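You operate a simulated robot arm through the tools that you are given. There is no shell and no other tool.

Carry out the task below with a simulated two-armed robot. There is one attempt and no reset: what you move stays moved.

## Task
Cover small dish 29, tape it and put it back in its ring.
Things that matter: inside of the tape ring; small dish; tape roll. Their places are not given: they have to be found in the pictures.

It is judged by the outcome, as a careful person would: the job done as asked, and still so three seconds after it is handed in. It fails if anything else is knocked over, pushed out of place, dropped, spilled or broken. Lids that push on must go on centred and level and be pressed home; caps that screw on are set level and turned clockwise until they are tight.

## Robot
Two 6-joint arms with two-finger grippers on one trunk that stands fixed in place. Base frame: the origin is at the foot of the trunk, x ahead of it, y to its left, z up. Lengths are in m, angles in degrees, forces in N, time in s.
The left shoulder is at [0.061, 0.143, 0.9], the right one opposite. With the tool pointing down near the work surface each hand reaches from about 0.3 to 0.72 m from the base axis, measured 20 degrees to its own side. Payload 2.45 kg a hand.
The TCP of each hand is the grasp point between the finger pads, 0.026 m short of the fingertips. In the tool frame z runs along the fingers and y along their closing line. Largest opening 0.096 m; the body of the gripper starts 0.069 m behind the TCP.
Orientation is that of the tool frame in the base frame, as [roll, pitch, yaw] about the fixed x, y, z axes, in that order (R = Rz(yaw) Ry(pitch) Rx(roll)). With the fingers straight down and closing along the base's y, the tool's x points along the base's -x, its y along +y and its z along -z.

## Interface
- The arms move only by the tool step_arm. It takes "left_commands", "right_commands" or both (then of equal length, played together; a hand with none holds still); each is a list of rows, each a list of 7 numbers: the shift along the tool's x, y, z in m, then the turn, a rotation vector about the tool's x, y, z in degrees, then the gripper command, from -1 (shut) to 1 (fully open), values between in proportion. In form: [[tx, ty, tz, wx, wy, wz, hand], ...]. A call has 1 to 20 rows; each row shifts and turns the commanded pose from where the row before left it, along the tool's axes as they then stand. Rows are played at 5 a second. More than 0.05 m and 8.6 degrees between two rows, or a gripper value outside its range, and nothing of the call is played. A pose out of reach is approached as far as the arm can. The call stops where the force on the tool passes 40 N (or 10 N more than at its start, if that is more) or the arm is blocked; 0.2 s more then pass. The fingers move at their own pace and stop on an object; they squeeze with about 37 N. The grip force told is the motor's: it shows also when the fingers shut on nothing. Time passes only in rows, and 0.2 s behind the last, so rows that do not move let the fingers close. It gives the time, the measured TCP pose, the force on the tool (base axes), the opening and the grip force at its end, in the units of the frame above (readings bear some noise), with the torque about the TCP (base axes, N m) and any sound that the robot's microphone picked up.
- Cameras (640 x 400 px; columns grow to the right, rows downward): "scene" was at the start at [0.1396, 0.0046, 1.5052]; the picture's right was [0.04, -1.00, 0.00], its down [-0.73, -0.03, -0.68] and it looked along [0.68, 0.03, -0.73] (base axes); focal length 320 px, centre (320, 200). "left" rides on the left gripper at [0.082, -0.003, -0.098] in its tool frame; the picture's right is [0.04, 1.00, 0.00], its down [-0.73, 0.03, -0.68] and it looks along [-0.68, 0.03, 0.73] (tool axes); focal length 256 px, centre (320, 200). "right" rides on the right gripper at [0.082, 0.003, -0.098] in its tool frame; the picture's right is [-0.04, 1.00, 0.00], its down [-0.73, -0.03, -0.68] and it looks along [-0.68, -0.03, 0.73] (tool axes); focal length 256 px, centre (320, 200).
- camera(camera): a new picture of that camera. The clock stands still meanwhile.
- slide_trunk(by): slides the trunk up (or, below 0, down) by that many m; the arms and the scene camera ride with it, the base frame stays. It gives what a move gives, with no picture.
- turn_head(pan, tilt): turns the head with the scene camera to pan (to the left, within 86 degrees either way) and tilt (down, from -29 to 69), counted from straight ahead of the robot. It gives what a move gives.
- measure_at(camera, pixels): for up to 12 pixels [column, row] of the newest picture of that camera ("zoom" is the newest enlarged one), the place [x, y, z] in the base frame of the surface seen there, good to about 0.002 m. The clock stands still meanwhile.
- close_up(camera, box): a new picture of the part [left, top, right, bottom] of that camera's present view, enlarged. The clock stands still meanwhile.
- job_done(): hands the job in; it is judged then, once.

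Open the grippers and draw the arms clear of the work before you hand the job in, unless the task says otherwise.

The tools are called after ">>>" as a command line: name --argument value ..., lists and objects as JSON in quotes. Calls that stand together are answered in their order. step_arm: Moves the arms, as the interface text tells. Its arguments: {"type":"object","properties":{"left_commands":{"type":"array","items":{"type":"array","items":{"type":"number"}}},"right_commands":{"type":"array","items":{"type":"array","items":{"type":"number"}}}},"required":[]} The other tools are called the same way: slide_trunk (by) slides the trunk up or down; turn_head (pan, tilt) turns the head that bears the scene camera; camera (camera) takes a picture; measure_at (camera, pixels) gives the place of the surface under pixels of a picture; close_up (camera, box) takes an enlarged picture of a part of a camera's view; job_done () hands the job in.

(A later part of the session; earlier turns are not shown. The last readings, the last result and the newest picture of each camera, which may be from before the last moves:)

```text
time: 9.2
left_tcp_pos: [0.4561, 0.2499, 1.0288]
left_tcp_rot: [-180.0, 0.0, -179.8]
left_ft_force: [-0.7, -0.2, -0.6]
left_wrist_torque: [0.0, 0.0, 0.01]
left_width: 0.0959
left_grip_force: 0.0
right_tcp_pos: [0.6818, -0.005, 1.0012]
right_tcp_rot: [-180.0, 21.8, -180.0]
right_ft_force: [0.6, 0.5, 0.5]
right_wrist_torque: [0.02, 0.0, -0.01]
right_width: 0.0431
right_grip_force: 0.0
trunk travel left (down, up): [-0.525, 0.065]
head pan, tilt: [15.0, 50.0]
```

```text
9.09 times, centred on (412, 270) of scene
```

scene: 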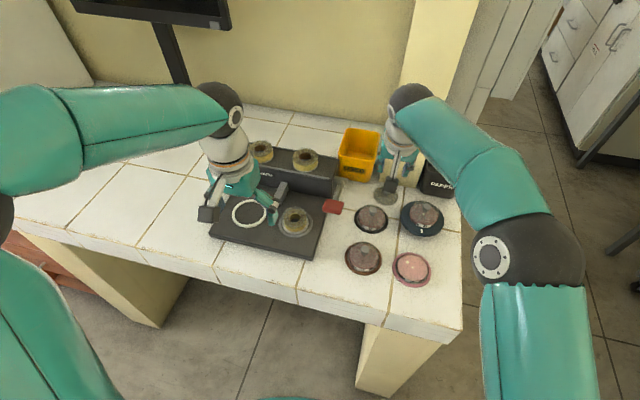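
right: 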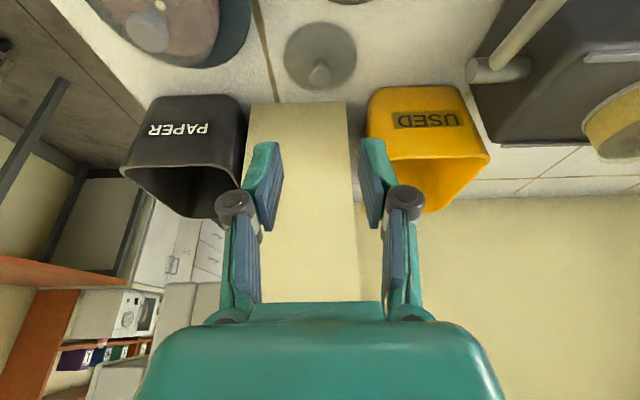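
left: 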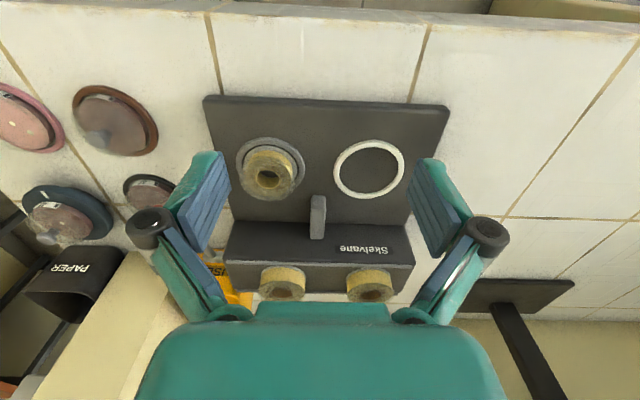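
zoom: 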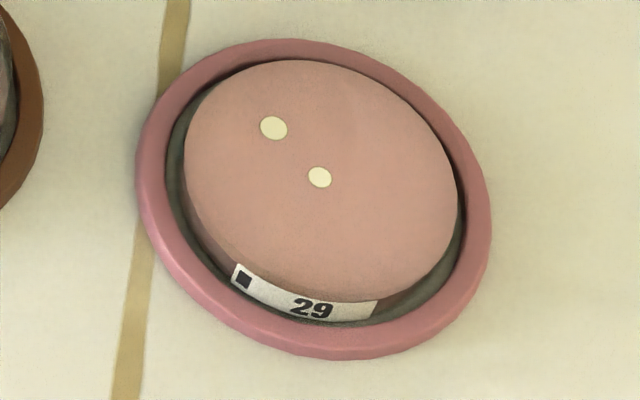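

Knob top centre is about (0.718,-0.0045,0.874), about 19 mm wide. I descend along the tool axis, stopping 3 cm short to check the alignment.

>>> step_arm --right_commands '[[0.0153, 0, 0.0378, 0, 0, 0, -0.1], [0, 0, 0.025, 0, 0, 0, -0.1], [0, 0, 0.025, 0, 0, 0, -0.1], [0, 0, 0, 0, 0, 0, -0.1]]'

>>> camera --camera "right"

>>> close_up --camera "scene" --box '[345, 140, 425, 215]'

```text
time: 10.2
left_tcp_pos: [0.4542, 0.2515, 1.0296]
left_tcp_rot: [179.9, 0.2, -179.8]
left_ft_force: [0.0, 0.1, 0.3]
left_wrist_torque: [-0.04, -0.02, 0.01]
left_width: 0.096
left_grip_force: 0.1
right_tcp_pos: [0.6998, -0.0041, 0.9159]
right_tcp_rot: [180.0, 22.0, -179.9]
right_ft_force: [-1.4, -0.5, 0.2]
right_wrist_torque: [-0.01, 0.0, -0.02]
right_width: 0.0431
right_grip_force: 0.0
trunk travel left (down, up): [-0.525, 0.065]
head pan, tilt: [15.0, 50.0]
```

```text
taken
```

right: 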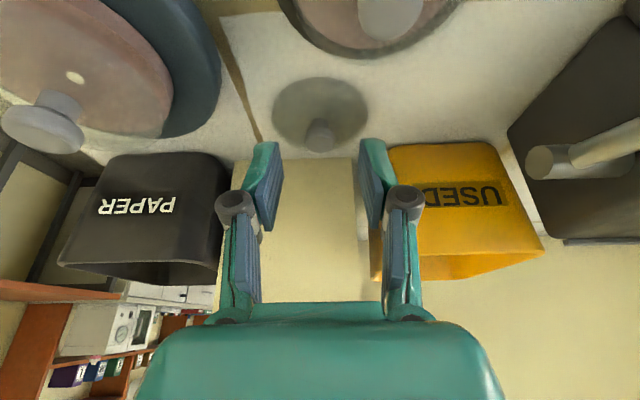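

```text
5.33 times, centred on (385, 178) of scene
```

zoom: 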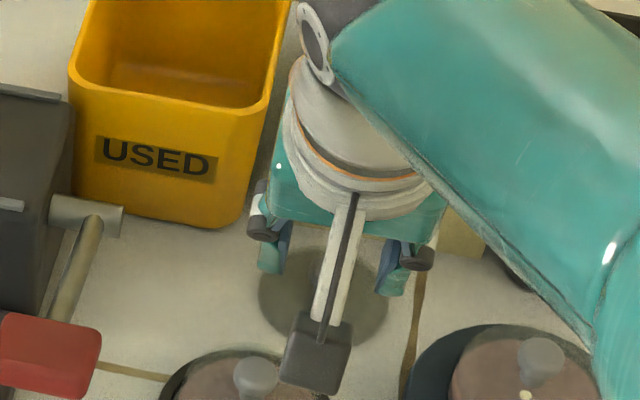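

The knob at (320,135) is centred between the finger tips (about 280 and 362). I go the last 3.2 cm and close the fingers on the knob.

>>> step_arm --right_commands '[[0, 0, 0.016, 0, 0, 0, -0.1], [0, 0, 0.016, 0, 0, 0, -0.1], [0, 0, 0, 0, 0, 0, -0.1]]'

>>> camera --camera "right"

>>> close_up --camera "scene" --box '[345, 150, 425, 220]'

```text
time: 11.0
left_tcp_pos: [0.4545, 0.2497, 1.0296]
left_tcp_rot: [-180.0, -0.1, -179.8]
left_ft_force: [0.6, -0.4, 0.4]
left_wrist_torque: [-0.02, -0.01, 0.04]
left_width: 0.0959
left_grip_force: 0.0
right_tcp_pos: [0.7115, -0.0044, 0.8848]
right_tcp_rot: [180.0, 22.0, -179.9]
right_ft_force: [0.5, 0.6, 0.1]
right_wrist_torque: [0.0, -0.01, 0.01]
right_width: 0.0432
right_grip_force: 0.1
trunk travel left (down, up): [-0.525, 0.065]
head pan, tilt: [15.0, 50.0]
```

```text
taken
```

right: 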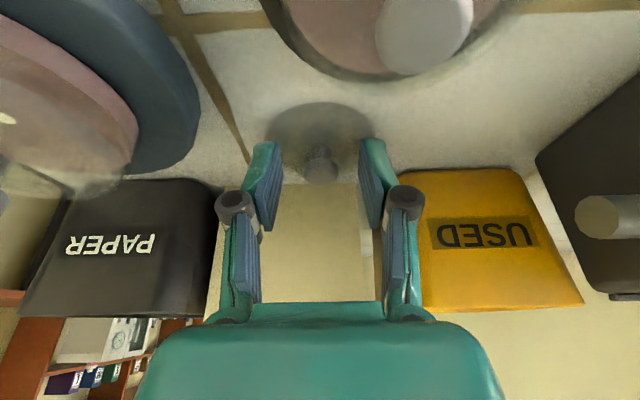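

```text
5.71 times, centred on (385, 185) of scene
```

zoom: 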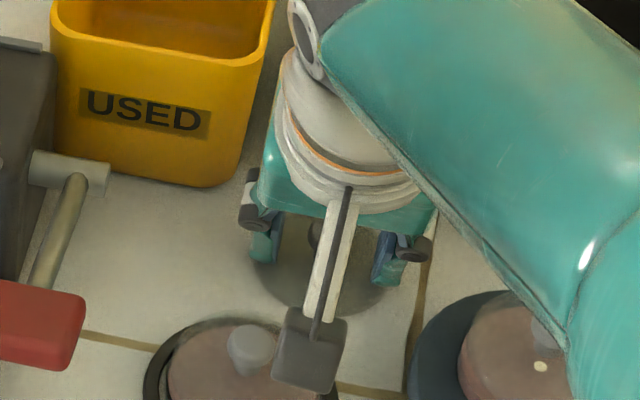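

The knob now sits between the finger tips at (320,160). I close the gripper on it.

>>> step_arm --right_commands '[[0, 0, 0, 0, 0, 0, -1], [0, 0, 0, 0, 0, 0, -1], [0, 0, 0, 0, 0, 0, -1]]'

>>> camera --camera "right"

```text
time: 11.8
left_tcp_pos: [0.454, 0.2499, 1.0297]
left_tcp_rot: [-180.0, 0.0, -179.7]
left_ft_force: [0.0, 0.5, -0.1]
left_wrist_torque: [0.0, -0.01, -0.02]
left_width: 0.096
left_grip_force: 0.1
right_tcp_pos: [0.7118, -0.005, 0.885]
right_tcp_rot: [-180.0, 22.1, 180.0]
right_ft_force: [0.1, 0.4, 1.9]
right_wrist_torque: [-0.02, -0.03, 0.02]
right_width: 0.0144
right_grip_force: 37.5
trunk travel left (down, up): [-0.525, 0.065]
head pan, tilt: [15.0, 50.0]
```

```text
taken
```

right: 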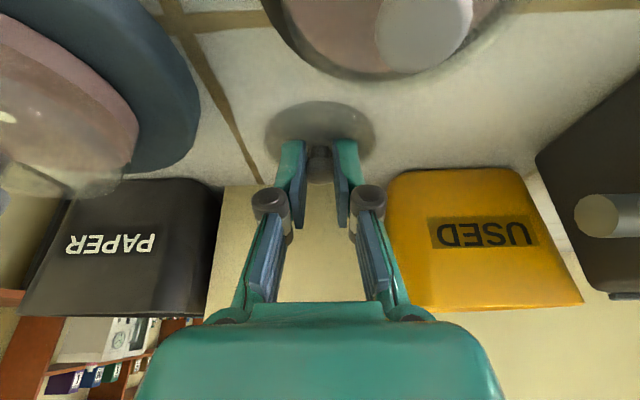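

Gripped at 14.4 mm with 37.5 N. I lift slowly 3 cm, backing off a little from the pillar, and check that the lid comes along level.

>>> step_arm --right_commands '[[-0.00375, 0, -0.00927, 0, 0, 0, -1], [-0.00375, 0, -0.00927, 0, 0, 0, -1], [-0.00375, 0, -0.00927, 0, 0, 0, -1], [0, 0, 0, 0, 0, 0, -1]]'

>>> camera --camera "right"

>>> close_up --camera "scene" --box '[345, 150, 425, 220]'

```text
time: 12.8
left_tcp_pos: [0.4543, 0.2503, 1.0295]
left_tcp_rot: [-180.0, 0.0, -179.8]
left_ft_force: [1.0, -0.7, 0.1]
left_wrist_torque: [0.01, -0.02, 0.03]
left_width: 0.0959
left_grip_force: 0.0
right_tcp_pos: [0.7129, -0.0052, 0.9137]
right_tcp_rot: [179.9, 21.9, -179.9]
right_ft_force: [-0.2, 0.3, -0.8]
right_wrist_torque: [-0.01, 0.01, 0.02]
right_width: 0.0143
right_grip_force: 36.8
trunk travel left (down, up): [-0.525, 0.065]
head pan, tilt: [15.0, 50.0]
```

```text
taken
```

right: 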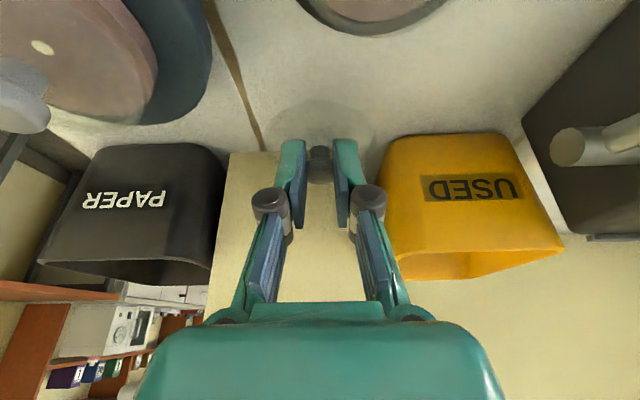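

```text
5.71 times, centred on (385, 185) of scene
```

zoom: 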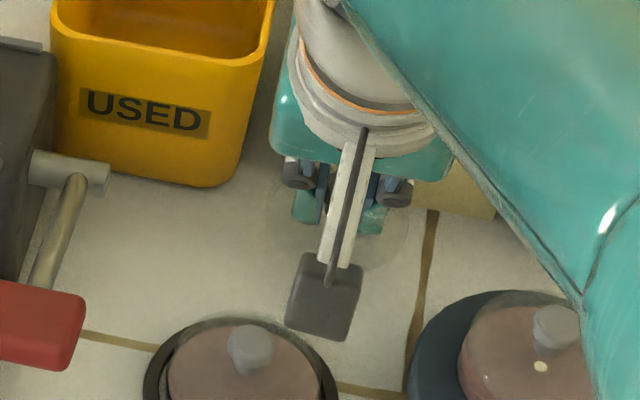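

The lid has come up level with the hand (its translucent disc at (340,220) in the zoom). I raise it further and carry it back over dish 29, staying at about z 0.98.

>>> step_arm --right_commands '[[-0.01236, 0, -0.0306, 0, 0, 0, -1], [-0.01236, 0, -0.0306, 0, 0, 0, -1], [0.027, -0.0119, -0.0109, 0, 0, 0, -1], [0.027, -0.0119, -0.0109, 0, 0, 0, -1], [0.027, -0.0119, -0.0109, 0, 0, 0, -1], [0.027, -0.0119, -0.0109, 0, 0, 0, -1], [0.027, -0.0119, -0.0109, 0, 0, 0, -1], [0.027, -0.0119, -0.0109, 0, 0, 0, -1], [0.0266, -0.0119, -0.0107, 0, 0, 0, -1], [0, 0, 0, 0, 0, 0, -1]]'

>>> camera --camera "right"

>>> camera --camera "scene"

>>> camera --camera "left"

```text
time: 15.0
left_tcp_pos: [0.4545, 0.25, 1.0281]
left_tcp_rot: [-180.0, 0.0, -179.7]
left_ft_force: [-0.6, 0.4, -0.4]
left_wrist_torque: [0.0, 0.01, -0.02]
left_width: 0.0959
left_grip_force: 0.0
right_tcp_pos: [0.5101, -0.0873, 0.9812]
right_tcp_rot: [179.9, 22.0, 179.9]
right_ft_force: [0.0, 0.3, -0.5]
right_wrist_torque: [-0.02, 0.03, -0.03]
right_width: 0.0142
right_grip_force: 37.0
trunk travel left (down, up): [-0.525, 0.065]
head pan, tilt: [15.0, 50.0]
```

```text
taken
```

right: 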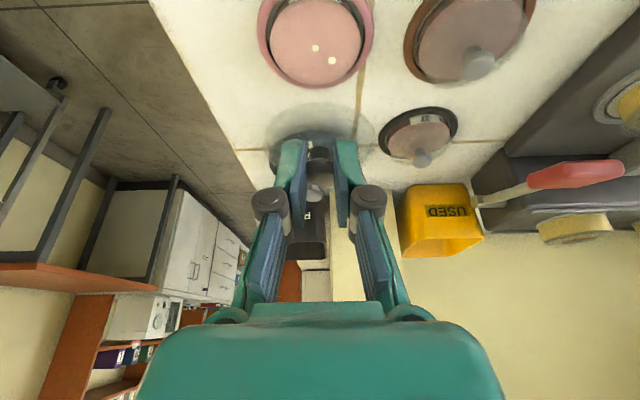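

```text
taken
```

scene: 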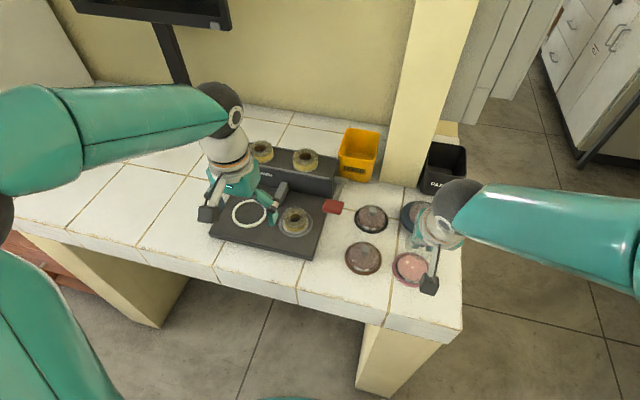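

```text
taken
```

left: 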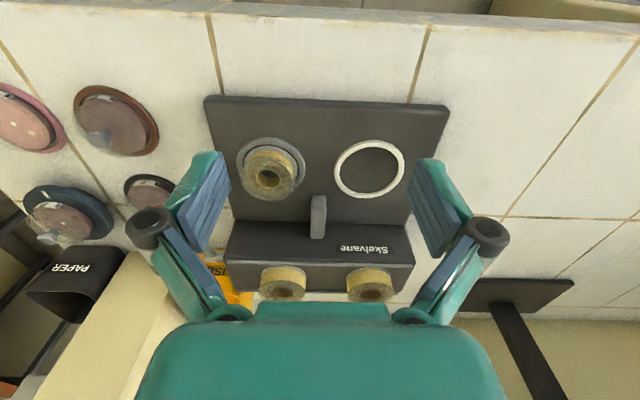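

Lid hovers above dish 29. I enlarge the right view of the open dish to fit its centre from points around the agar's edge.

>>> close_up --camera "right" --box '[250, 0, 390, 90]'

```text
4.44 times, centred on (320, 45) of right
```

zoom: 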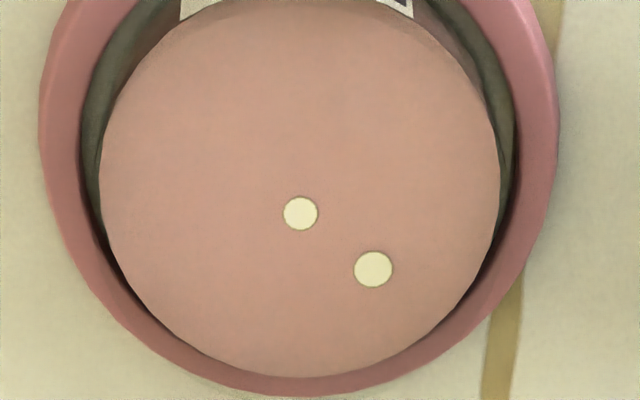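

The agar circle spans columns 99–501 with its lowest row at 378. I measure symmetric pairs of points near its edge.

>>> measure_at --camera "zoom" --pixels '[[104, 182], [496, 182], [120, 110], [480, 110], [120, 255], [480, 255], [160, 318], [440, 318], [220, 360], [376, 360], [298, 373], [298, 15]]'

>>> measure_at --camera "zoom" --pixels '[[106, 182], [494, 182], [122, 110], [478, 110], [122, 255], [478, 255], [162, 318], [438, 318], [222, 358], [374, 358], [298, 370], [298, 18]]'

```text
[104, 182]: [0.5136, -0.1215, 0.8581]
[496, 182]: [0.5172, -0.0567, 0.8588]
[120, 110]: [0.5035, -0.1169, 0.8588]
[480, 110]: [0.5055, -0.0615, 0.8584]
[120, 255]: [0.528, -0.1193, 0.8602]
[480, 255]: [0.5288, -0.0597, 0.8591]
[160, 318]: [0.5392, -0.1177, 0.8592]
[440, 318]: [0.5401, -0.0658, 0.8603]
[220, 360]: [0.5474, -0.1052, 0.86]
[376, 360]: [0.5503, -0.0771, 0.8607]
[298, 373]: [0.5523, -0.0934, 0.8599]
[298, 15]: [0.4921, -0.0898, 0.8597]
```

```text
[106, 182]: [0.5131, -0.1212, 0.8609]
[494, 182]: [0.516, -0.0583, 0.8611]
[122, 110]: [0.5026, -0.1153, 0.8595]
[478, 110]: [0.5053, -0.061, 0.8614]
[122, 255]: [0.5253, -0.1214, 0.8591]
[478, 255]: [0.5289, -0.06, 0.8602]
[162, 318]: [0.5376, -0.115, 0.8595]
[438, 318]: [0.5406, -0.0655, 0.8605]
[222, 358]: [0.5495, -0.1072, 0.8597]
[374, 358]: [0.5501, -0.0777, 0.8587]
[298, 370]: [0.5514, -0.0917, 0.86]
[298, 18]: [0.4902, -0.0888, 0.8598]
```

Fit gives dish 29's centre ≈ (0.5195, -0.0899). The lid centre rides about 6 mm ahead of the TCP, so I shift slightly and lower until the lid is about 1 cm above the rim, then check alignment in the pictures.

>>> step_arm --right_commands '[[0.0035, -0.0022, 0.02015, 0, 0, 0, -1], [0.00637, 0, 0.01576, 0, 0, 0, -1], [0.00637, 0, 0.01576, 0, 0, 0, -1], [0.00637, 0, 0.01576, 0, 0, 0, -1], [0, 0, 0, 0, 0, 0, -1]]'

>>> camera --camera "right"

>>> close_up --camera "right" --box '[240, 40, 400, 170]'

>>> close_up --camera "scene" --box '[380, 235, 450, 295]'

>>> close_up --camera "left" --box '[0, 60, 120, 170]'

```text
time: 16.2
left_tcp_pos: [0.4545, 0.25, 1.0285]
left_tcp_rot: [179.9, -0.1, -179.8]
left_ft_force: [-0.5, 0.3, 0.3]
left_wrist_torque: [-0.02, 0.01, 0.02]
left_width: 0.0958
left_grip_force: 0.0
right_tcp_pos: [0.5125, -0.0902, 0.9096]
right_tcp_rot: [-179.9, 21.9, -179.8]
right_ft_force: [-0.1, 0.0, -0.6]
right_wrist_torque: [0.0, 0.01, 0.0]
right_width: 0.0144
right_grip_force: 37.1
trunk travel left (down, up): [-0.525, 0.065]
head pan, tilt: [15.0, 50.0]
```

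```text
taken
```

right: 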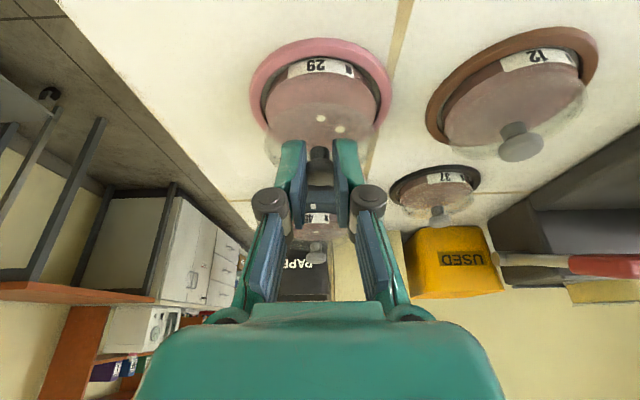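

```text
3.08 times, centred on (320, 105) of right
```

zoom: 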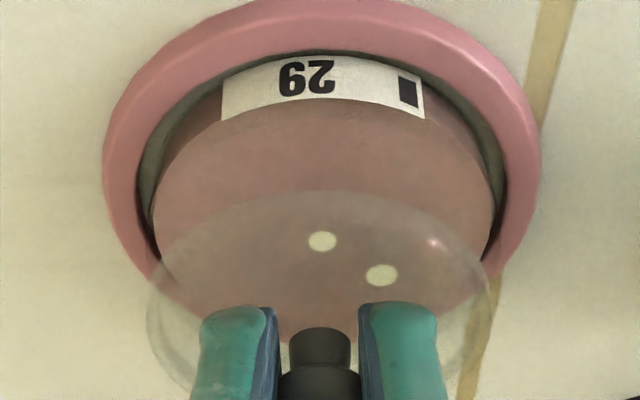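

```text
6.67 times, centred on (415, 265) of scene
```

zoom: 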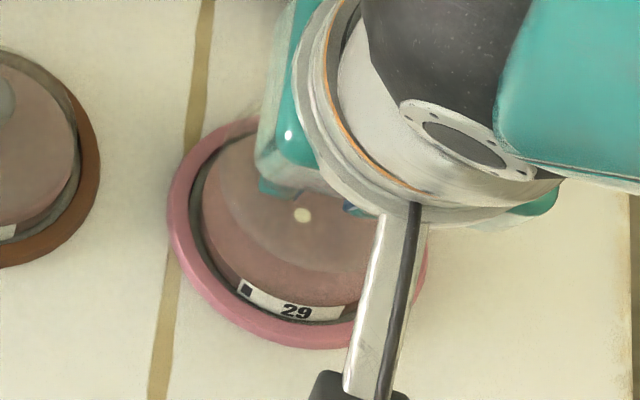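

```text
3.64 times, centred on (60, 115) of left
```

zoom: 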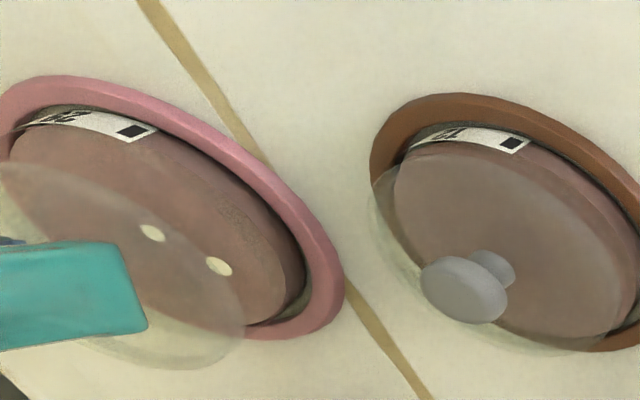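

The right view shows the lid (columns 147–495) nicely over the dish (153–495) sideways. For the fore-aft alignment I bring the left hand, turned 90°, to look at the dish from its left side at a safe distance from the right hand.

>>> step_arm --left_commands '[[-0.0164, -0.0425, 0, 0, 0, 0, 0], [-0.0164, -0.0425, 0, 0, 0, 0, -0.5], [-0.0164, -0.0425, 0, 0, 0, 0, -0.5], [-0.0164, -0.0425, 0, 0, 0, 0, -0.5], [0, 0, 0, 0, 0, 8.2, -0.5], [0, 0, 0, 0, 0, 8.2, -0.5], [0, 0, 0, 0, 0, 8.2, -0.5], [0, 0, 0, 0, 0, 8.2, -0.5], [0, 0, 0, 0, 0, 8.2, -0.5], [0, 0, 0, 0, 0, 8.2, -0.5], [0, 0, 0, 0, 0, 8.2, -0.5], [0, 0, 0, 0, 0, 8.2, -0.5], [0, 0, 0, 0, 0, 8.2, -0.5], [0, 0, 0, 0, 0, 8.2, -0.5], [0, 0, 0, 0, 0, 8.0, -0.5]]'

>>> camera --camera "left"

>>> camera --camera "scene"

```text
time: 19.4
left_tcp_pos: [0.5221, 0.0806, 1.0308]
left_tcp_rot: [179.9, -0.1, 90.0]
left_ft_force: [0.3, 0.1, 0.1]
left_wrist_torque: [-0.01, -0.02, -0.03]
left_width: 0.0239
left_grip_force: 0.1
right_tcp_pos: [0.5126, -0.0912, 0.9116]
right_tcp_rot: [-180.0, 21.9, 180.0]
right_ft_force: [-0.5, 0.5, 0.6]
right_wrist_torque: [-0.01, 0.01, -0.02]
right_width: 0.0142
right_grip_force: 36.7
trunk travel left (down, up): [-0.525, 0.065]
head pan, tilt: [15.0, 50.0]
```

```text
taken
```

left: 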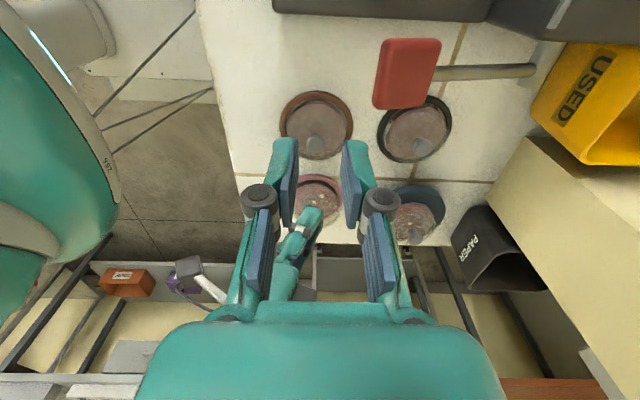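

```text
taken
```

scene: 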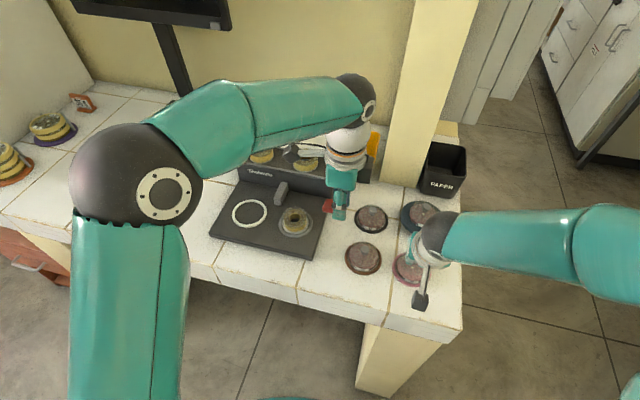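

The left camera now looks along -y at dish 29 near (318,190) between its fingers. I open the left fingers for a clear view and enlarge.

>>> step_arm --left_commands '[[0, 0, 0, 0, 0, 0, 0.8], [0, 0, 0, 0, 0, 0, 0.8]]'

>>> close_up --camera "left" --box '[260, 130, 380, 230]'

>>> close_up --camera "left" --box '[285, 165, 355, 215]'

```text
time: 20.0
left_tcp_pos: [0.5226, 0.0814, 1.029]
left_tcp_rot: [180.0, -0.1, 90.1]
left_ft_force: [-0.2, 0.5, 0.7]
left_wrist_torque: [0.0, 0.02, 0.03]
left_width: 0.0862
left_grip_force: 0.1
right_tcp_pos: [0.5134, -0.0901, 0.9103]
right_tcp_rot: [179.9, 22.0, 180.0]
right_ft_force: [-1.0, 0.9, -0.6]
right_wrist_torque: [-0.01, -0.01, -0.02]
right_width: 0.0139
right_grip_force: 37.1
trunk travel left (down, up): [-0.525, 0.065]
head pan, tilt: [15.0, 50.0]
```

```text
4.00 times, centred on (320, 180) of left
```

zoom: 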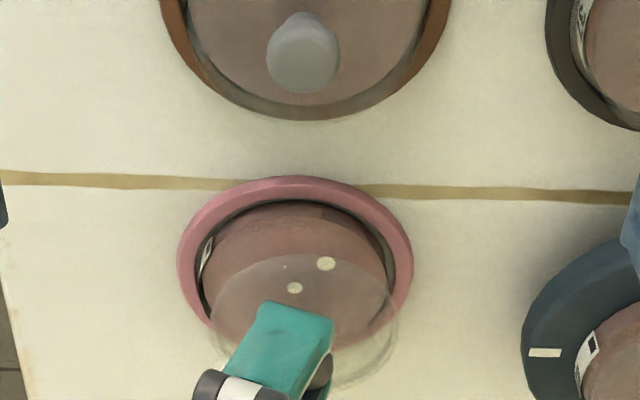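

```text
8.00 times, centred on (320, 190) of left
```

zoom: 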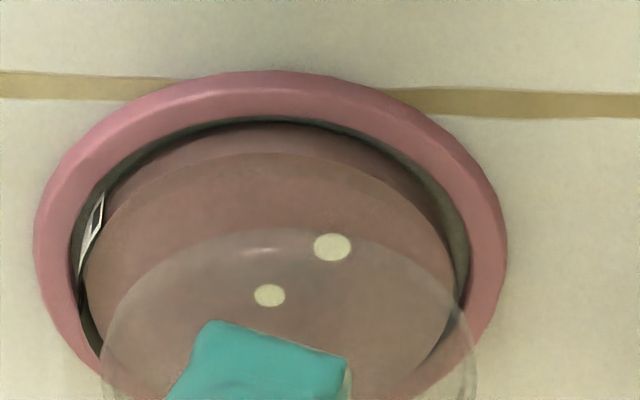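

In the side view the lid (columns 103–475, centre 289) sits a few mm ahead (+x) of the dish (85–458, centre 271). I enlarge both views more to pin the edges.

>>> close_up --camera "right" --box '[260, 60, 325, 150]'

>>> close_up --camera "right" --box '[325, 60, 390, 150]'

>>> close_up --camera "left" --box '[280, 185, 330, 225]'

>>> close_up --camera "left" --box '[310, 185, 360, 225]'

```text
4.44 times, centred on (292, 105) of right
```

zoom: 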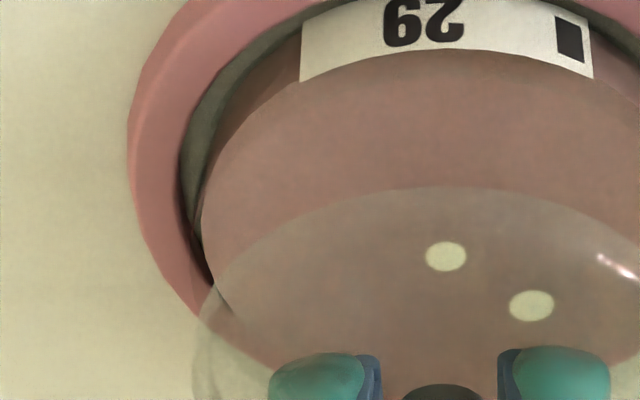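

```text
4.44 times, centred on (358, 105) of right
```

zoom: 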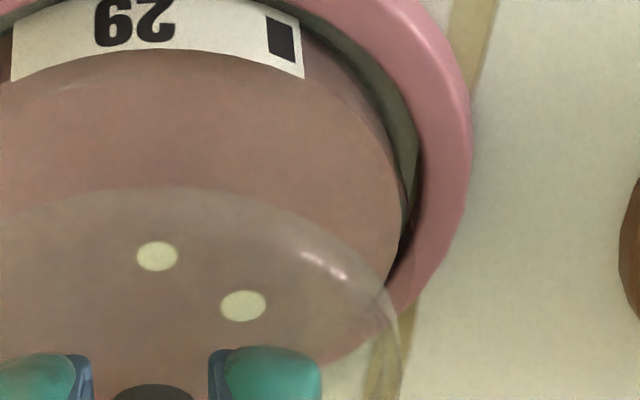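

```text
10.00 times, centred on (305, 205) of left
```

zoom: 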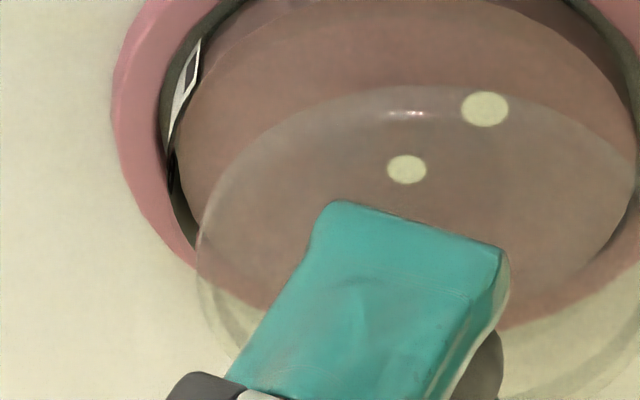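

```text
10.00 times, centred on (335, 205) of left
```

zoom: 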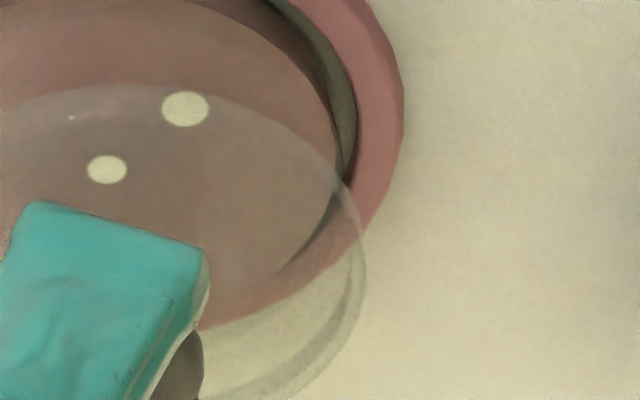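

Edge picks give the lid 3.7 mm too far forward and about 0.8 mm too far to the right of the dish. I correct that and look again from both cameras.

>>> step_arm --right_commands '[[0.00343, 0.0008, -0.00139, 0, 0, 0, -1], [0, 0, 0, 0, 0, 0, -1]]'

>>> close_up --camera "left" --box '[280, 185, 330, 225]'

>>> close_up --camera "left" --box '[310, 185, 360, 225]'

>>> close_up --camera "right" --box '[260, 60, 325, 150]'

>>> close_up --camera "right" --box '[325, 60, 390, 150]'

```text
time: 20.6
left_tcp_pos: [0.5228, 0.0817, 1.0283]
left_tcp_rot: [-179.9, 0.0, 90.3]
left_ft_force: [0.4, -0.4, 0.5]
left_wrist_torque: [-0.01, 0.01, 0.0]
left_width: 0.0865
left_grip_force: 0.1
right_tcp_pos: [0.5096, -0.0904, 0.9099]
right_tcp_rot: [-179.9, 22.1, -180.0]
right_ft_force: [0.3, 0.7, -0.3]
right_wrist_torque: [0.02, 0.03, 0.01]
right_width: 0.0141
right_grip_force: 36.6
trunk travel left (down, up): [-0.525, 0.065]
head pan, tilt: [15.0, 50.0]
```

```text
10.00 times, centred on (305, 205) of left
```

zoom: 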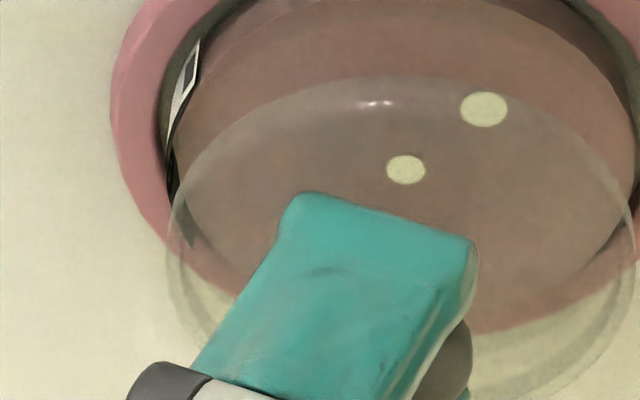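

```text
10.00 times, centred on (335, 205) of left
```

zoom: 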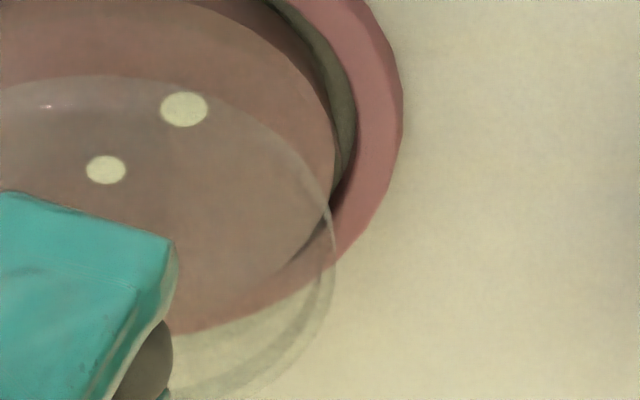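

```text
4.44 times, centred on (292, 105) of right
```

zoom: 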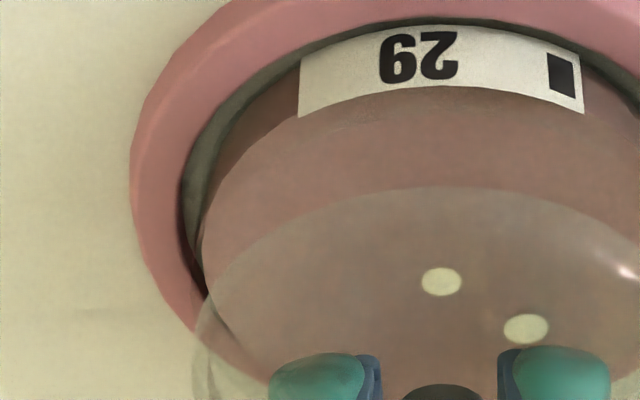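

```text
4.44 times, centred on (358, 105) of right
```

zoom: 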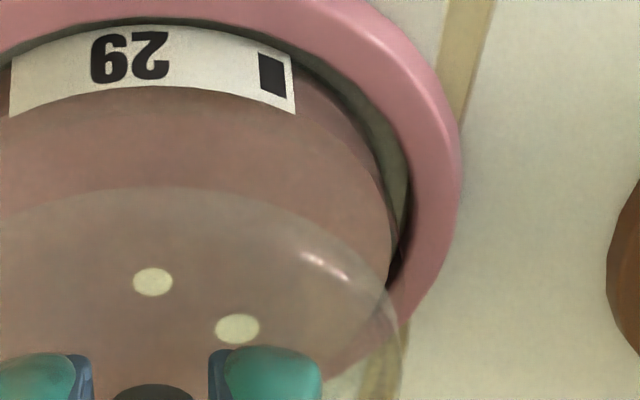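

Lid and dish are now aligned within about 0.4 mm in both views. I lower in 2 mm steps toward contact and read the force.

>>> step_arm --right_commands '[[0.00047, 0.0003, 0.00195, 0, 0, 0, -1], [0.00075, 0, 0.00185, 0, 0, 0, -1], [0.00075, 0, 0.00185, 0, 0, 0, -1], [0.00075, 0, 0.00185, 0, 0, 0, -1], [0, 0, 0, 0, 0, 0, -1]]'

>>> close_up --camera "left" --box '[280, 165, 360, 225]'

>>> close_up --camera "right" --box '[250, 60, 390, 160]'

```text
time: 21.8
left_tcp_pos: [0.5201, 0.0808, 1.0289]
left_tcp_rot: [-179.9, 0.0, 90.2]
left_ft_force: [-1.2, -0.2, 0.2]
left_wrist_torque: [0.02, -0.01, 0.0]
left_width: 0.0865
left_grip_force: 0.1
right_tcp_pos: [0.5092, -0.089, 0.9017]
right_tcp_rot: [180.0, 22.0, 180.0]
right_ft_force: [-0.4, -0.6, 0.4]
right_wrist_torque: [-0.03, 0.01, 0.01]
right_width: 0.014
right_grip_force: 36.8
trunk travel left (down, up): [-0.525, 0.065]
head pan, tilt: [15.0, 50.0]
```

```text
6.67 times, centred on (320, 195) of left
```

zoom: 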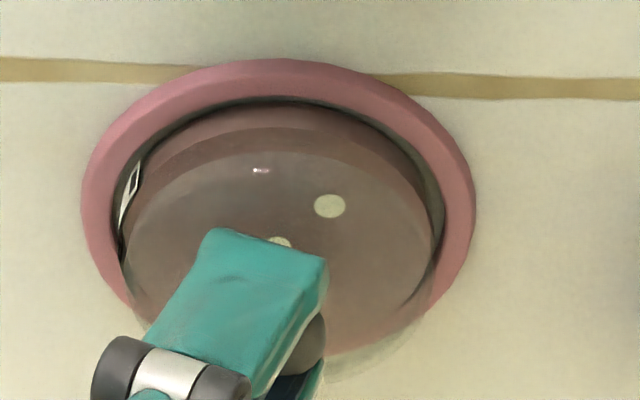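

```text
4.00 times, centred on (320, 110) of right
```

zoom: 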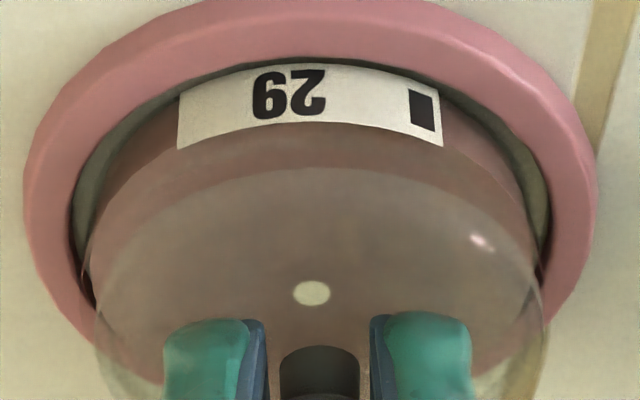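

No contact yet at z 0.9017. I continue in 1 mm steps.

>>> step_arm --right_commands '[[0.000375, 0, 0.000927, 0, 0, 0, -1], [0.000375, 0, 0.000927, 0, 0, 0, -1], [0, 0, 0, 0, 0, 0, -1]]'

```text
time: 22.6
left_tcp_pos: [0.5216, 0.0814, 1.0305]
left_tcp_rot: [179.9, 0.1, 90.2]
left_ft_force: [0.6, 0.0, 0.4]
left_wrist_torque: [-0.02, 0.0, -0.01]
left_width: 0.0865
left_grip_force: 0.1
right_tcp_pos: [0.5109, -0.0898, 0.9003]
right_tcp_rot: [-180.0, 22.1, -180.0]
right_ft_force: [-0.3, -3.1, 11.7]
right_wrist_torque: [-0.07, 0.16, -0.02]
right_width: 0.0142
right_grip_force: 37.0
trunk travel left (down, up): [-0.525, 0.065]
head pan, tilt: [15.0, 50.0]
heard: snap
```

A snap was heard with 11.7 N upward at z 0.900, so the lid has engaged. I look at the lid from both cameras to check it is level.

>>> close_up --camera "left" --box '[280, 165, 360, 225]'

>>> close_up --camera "right" --box '[250, 60, 390, 160]'

```text
6.67 times, centred on (320, 195) of left
```

zoom: 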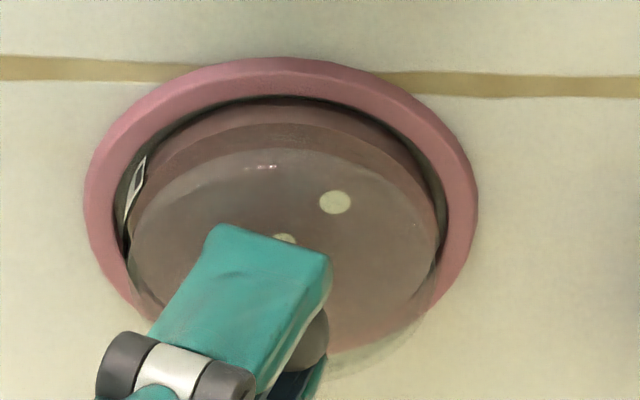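

```text
4.00 times, centred on (320, 110) of right
```

zoom: 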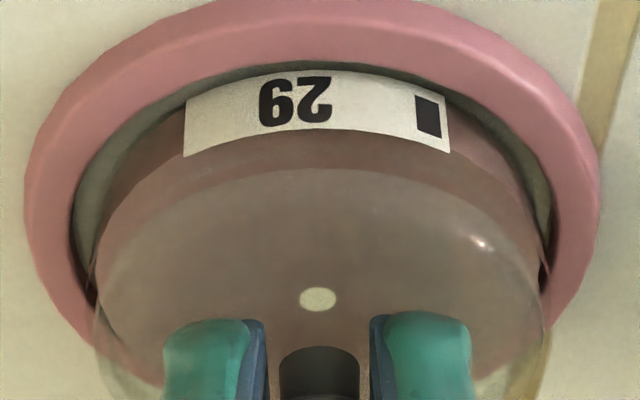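

The lid is on; the dish self-centred by under 1 mm. I press one more millimetre to be sure it is home.

>>> step_arm --right_commands '[[0.000375, 0, 0.000927, 0, 0, 0, -1], [0.000375, 0, 0.000927, 0, 0, 0, -1], [0, 0, 0, 0, 0, 0, -1]]'

```text
time: 23.4
left_tcp_pos: [0.5206, 0.0804, 1.0297]
left_tcp_rot: [179.9, -0.1, 90.2]
left_ft_force: [-0.4, 0.1, -0.5]
left_wrist_torque: [-0.01, 0.0, 0.0]
left_width: 0.0863
left_grip_force: 0.0
right_tcp_pos: [0.5103, -0.0899, 0.9002]
right_tcp_rot: [179.9, 22.3, 180.0]
right_ft_force: [2.5, -1.2, 26.1]
right_wrist_torque: [-0.06, -0.06, 0.04]
right_width: 0.0139
right_grip_force: 36.7
trunk travel left (down, up): [-0.525, 0.065]
head pan, tilt: [15.0, 50.0]
```

26 N with no more travel: the lid is home. I relieve the force, open the fingers and back off along the tool axis.

>>> step_arm --right_commands '[[-0.00075, 0, -0.00185, 0, 0, 0, -1], [0, 0, 0, 0, 0, 0, -0.1], [0, 0, 0, 0, 0, 0, -0.1], [0, 0, -0.015, 0, 0, 0, -0.1], [0, 0, -0.02, 0, 0, 0, -0.1], [0, 0, -0.02, 0, 0, 0, -0.1]]'

>>> camera --camera "right"

>>> close_up --camera "left" --box '[280, 165, 360, 225]'

```text
time: 24.8
left_tcp_pos: [0.5212, 0.0798, 1.0297]
left_tcp_rot: [179.9, 0.0, 90.1]
left_ft_force: [0.9, 0.1, -0.2]
left_wrist_torque: [-0.02, -0.05, 0.0]
left_width: 0.0865
left_grip_force: 0.1
right_tcp_pos: [0.4888, -0.0884, 0.9498]
right_tcp_rot: [-180.0, 21.9, -179.9]
right_ft_force: [-0.6, -0.1, 0.0]
right_wrist_torque: [-0.01, 0.01, 0.0]
right_width: 0.043
right_grip_force: 0.1
trunk travel left (down, up): [-0.525, 0.065]
head pan, tilt: [15.0, 50.0]
```

```text
taken
```

right: 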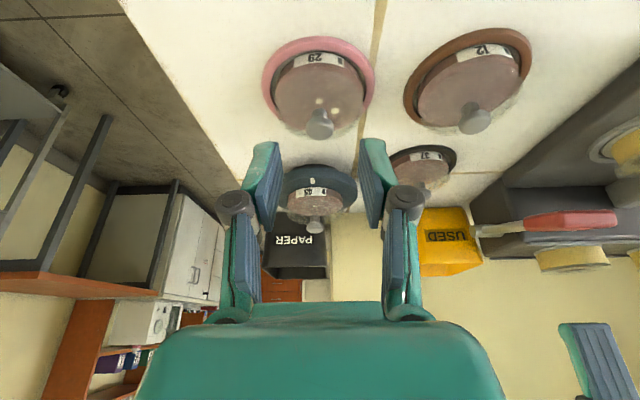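

```text
6.67 times, centred on (320, 195) of left
```

zoom: 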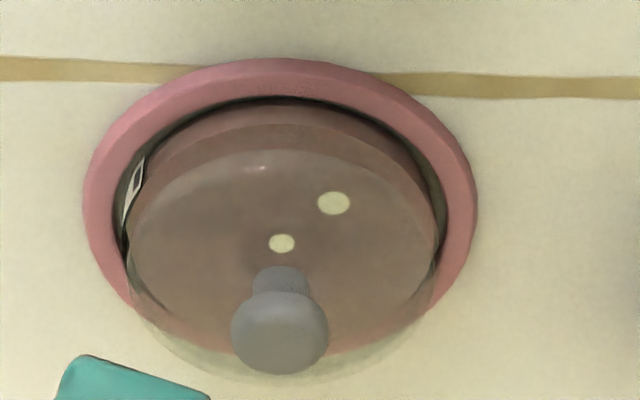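

Lid seated upright and centred on dish 29. I withdraw the right hand up and to the right so the left hand can come over the dish, and measure the knob of the seated lid.

>>> measure_at --camera "zoom" --pixels '[[280, 335], [260, 335], [300, 335], [280, 320], [280, 350]]'

>>> step_arm --right_commands '[[-0.0125, 0, -0.0309, 0, 0, 0, 0.2], [-0.0125, 0, -0.0309, 0, 0, 0, 0.5], [-0.0125, 0, -0.0309, 0, 0, 0, 1], [0, -0.042, 0, 0, 0, 0, 1], [0, -0.042, 0, 0, 0, 0, 1], [0, -0.042, 0, 0, 0, 0, 1], [0, -0.042, 0, 0, 0, 0, 1], [0, -0.042, 0, 0, 7.3, 0, 1], [0, 0, 0, 0, 7.3, 0, 1], [0, 0, 0, 0, 7.4, 0, 1]]'

```text
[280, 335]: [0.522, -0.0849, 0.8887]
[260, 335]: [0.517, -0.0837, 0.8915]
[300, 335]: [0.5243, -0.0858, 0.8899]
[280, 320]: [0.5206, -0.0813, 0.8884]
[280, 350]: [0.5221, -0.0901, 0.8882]
```

```text
time: 27.0
left_tcp_pos: [0.5223, 0.0813, 1.0302]
left_tcp_rot: [179.9, 0.0, 90.2]
left_ft_force: [0.4, -0.1, 0.0]
left_wrist_torque: [0.0, 0.02, -0.01]
left_width: 0.0865
left_grip_force: 0.1
right_tcp_pos: [0.4894, -0.2991, 1.0497]
right_tcp_rot: [180.0, -0.3, -180.0]
right_ft_force: [0.4, 0.0, -0.5]
right_wrist_torque: [-0.01, 0.02, 0.01]
right_width: 0.0958
right_grip_force: 0.0
trunk travel left (down, up): [-0.525, 0.065]
head pan, tilt: [15.0, 50.0]
```

The seated knob top reads z≈0.889, the same as dish 12's. Now the left hand goes over dish 29 at z≈1.03 and turns back so its fingers close along y.

>>> step_arm --left_commands '[[-0.0425, 0, 0, 0, 0, 0, 1], [-0.0425, 0, 0, 0, 0, 0, 1], [-0.0425, 0, 0, 0, 0, 0, 1], [-0.0425, 0, 0, 0, 0, 0, 1], [0, 0, 0, 0, 0, -8.2, 1], [0, 0, 0, 0, 0, -8.2, 1], [0, 0, 0, 0, 0, -8.2, 1], [0, 0, 0, 0, 0, -8.2, 1], [0, 0, 0, 0, 0, -8.2, 1], [0, 0, 0, 0, 0, -8.2, 1], [0, 0, 0, 0, 0, -8.2, 1], [0, 0, 0, 0, 0, -8.2, 1], [0, 0, 0, 0, 0, -8.2, 1], [0, 0, 0, 0, 0, -8.2, 1], [0, 0, 0, 0, 0, -8.0, 1]]'

>>> camera --camera "left"

>>> camera --camera "scene"

```text
time: 30.2
left_tcp_pos: [0.5222, -0.0884, 1.0302]
left_tcp_rot: [-180.0, 0.0, -179.7]
left_ft_force: [-0.1, 0.8, -0.5]
left_wrist_torque: [0.02, 0.02, 0.0]
left_width: 0.0957
left_grip_force: 0.1
right_tcp_pos: [0.4889, -0.2989, 1.05]
right_tcp_rot: [-180.0, -0.1, -180.0]
right_ft_force: [-0.3, -0.3, 0.5]
right_wrist_torque: [0.03, 0.0, -0.04]
right_width: 0.0958
right_grip_force: 0.0
trunk travel left (down, up): [-0.525, 0.065]
head pan, tilt: [15.0, 50.0]
```

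```text
taken
```

left: 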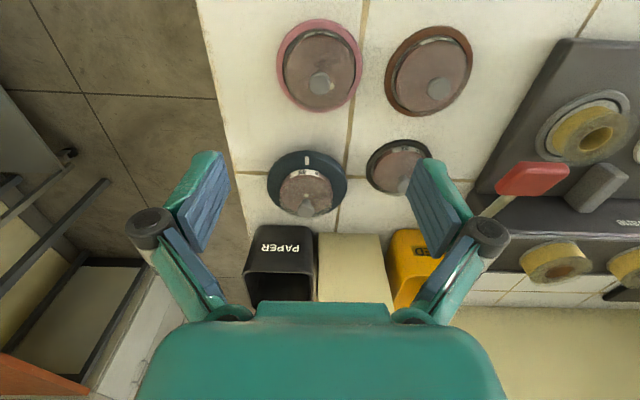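

```text
taken
```

scene: 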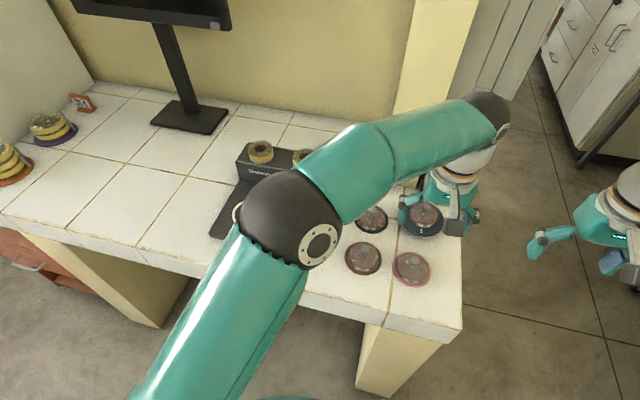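

The left hand is above dish 29 with its fingers along y. I enlarge the dish to fix its centre in the left camera.

>>> close_up --camera "left" --box '[265, 10, 375, 120]'

>>> measure_at --camera "zoom" --pixels '[[327, 265], [310, 265], [344, 265], [327, 250], [327, 280], [320, 30], [320, 375], [175, 200], [480, 200], [163, 200], [490, 200], [320, 20]]'

```text
3.64 times, centred on (320, 65) of left
```

zoom: 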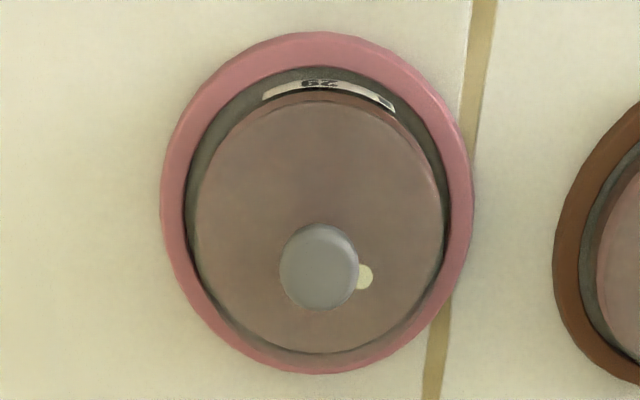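

```text
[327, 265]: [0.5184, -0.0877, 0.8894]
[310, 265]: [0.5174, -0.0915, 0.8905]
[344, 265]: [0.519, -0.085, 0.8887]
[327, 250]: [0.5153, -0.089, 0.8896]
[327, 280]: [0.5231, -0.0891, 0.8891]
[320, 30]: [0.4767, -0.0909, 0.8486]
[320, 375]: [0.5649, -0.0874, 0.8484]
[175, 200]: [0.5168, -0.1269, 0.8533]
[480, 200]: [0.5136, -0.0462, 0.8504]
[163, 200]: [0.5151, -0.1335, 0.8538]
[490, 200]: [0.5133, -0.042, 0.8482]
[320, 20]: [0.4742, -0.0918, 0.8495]
```

The seated knob is at (0.519,-0.089) and the ring centre (0.520,-0.090). I descend with open fingers over the dish, in two stages.

>>> step_arm --left_commands '[[0.0015, 0, 0.03, 0, 0, 0, 1], [0, 0, 0.035, 0, 0, 0, 1], [0, 0, 0.035, 0, 0, 0, 1], [0, 0, 0.025, 0, 0, 0, 1], [0, 0, 0, 0, 0, 0, 1]]'

>>> camera --camera "left"

>>> close_up --camera "scene" --box '[360, 210, 460, 290]'

>>> camera --camera "right"

```text
time: 31.4
left_tcp_pos: [0.5185, -0.0888, 0.904]
left_tcp_rot: [-179.9, 0.0, -179.8]
left_ft_force: [0.4, -1.1, -0.6]
left_wrist_torque: [0.03, 0.0, -0.01]
left_width: 0.096
left_grip_force: 0.1
right_tcp_pos: [0.4887, -0.2991, 1.0515]
right_tcp_rot: [-179.9, -0.1, 179.9]
right_ft_force: [-0.7, -0.2, 0.2]
right_wrist_torque: [-0.02, -0.02, -0.01]
right_width: 0.0959
right_grip_force: 0.0
trunk travel left (down, up): [-0.525, 0.065]
head pan, tilt: [15.0, 50.0]
```

```text
taken
```

left: 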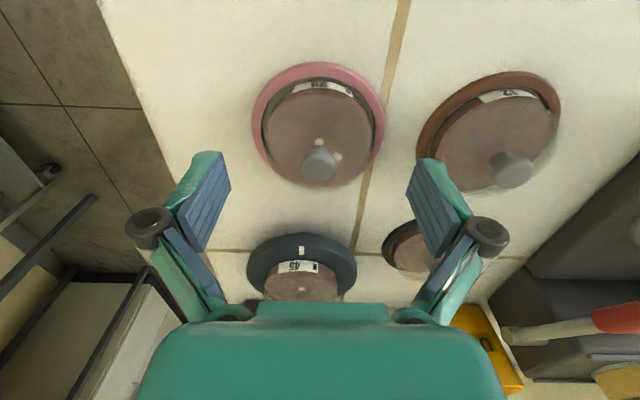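

```text
5.00 times, centred on (410, 250) of scene
```

zoom: 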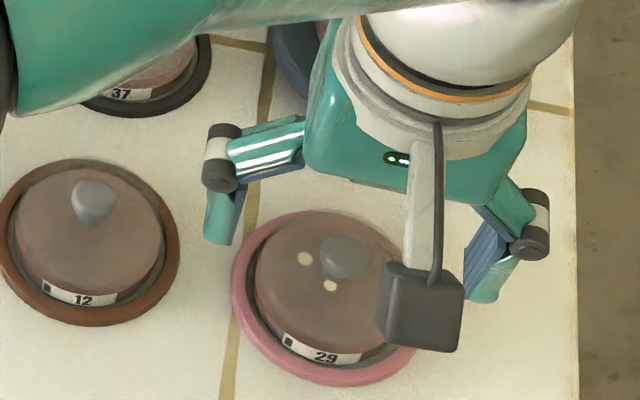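

```text
taken
```

right: 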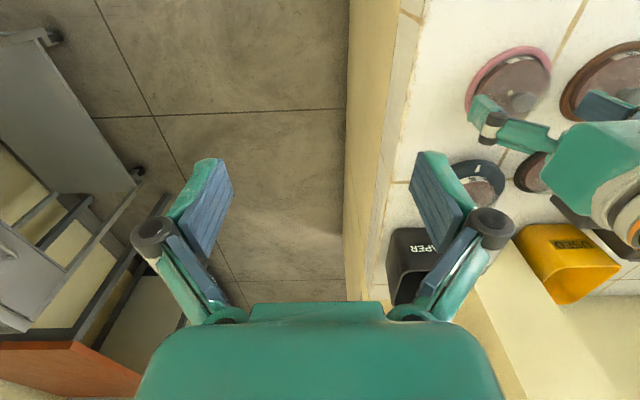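

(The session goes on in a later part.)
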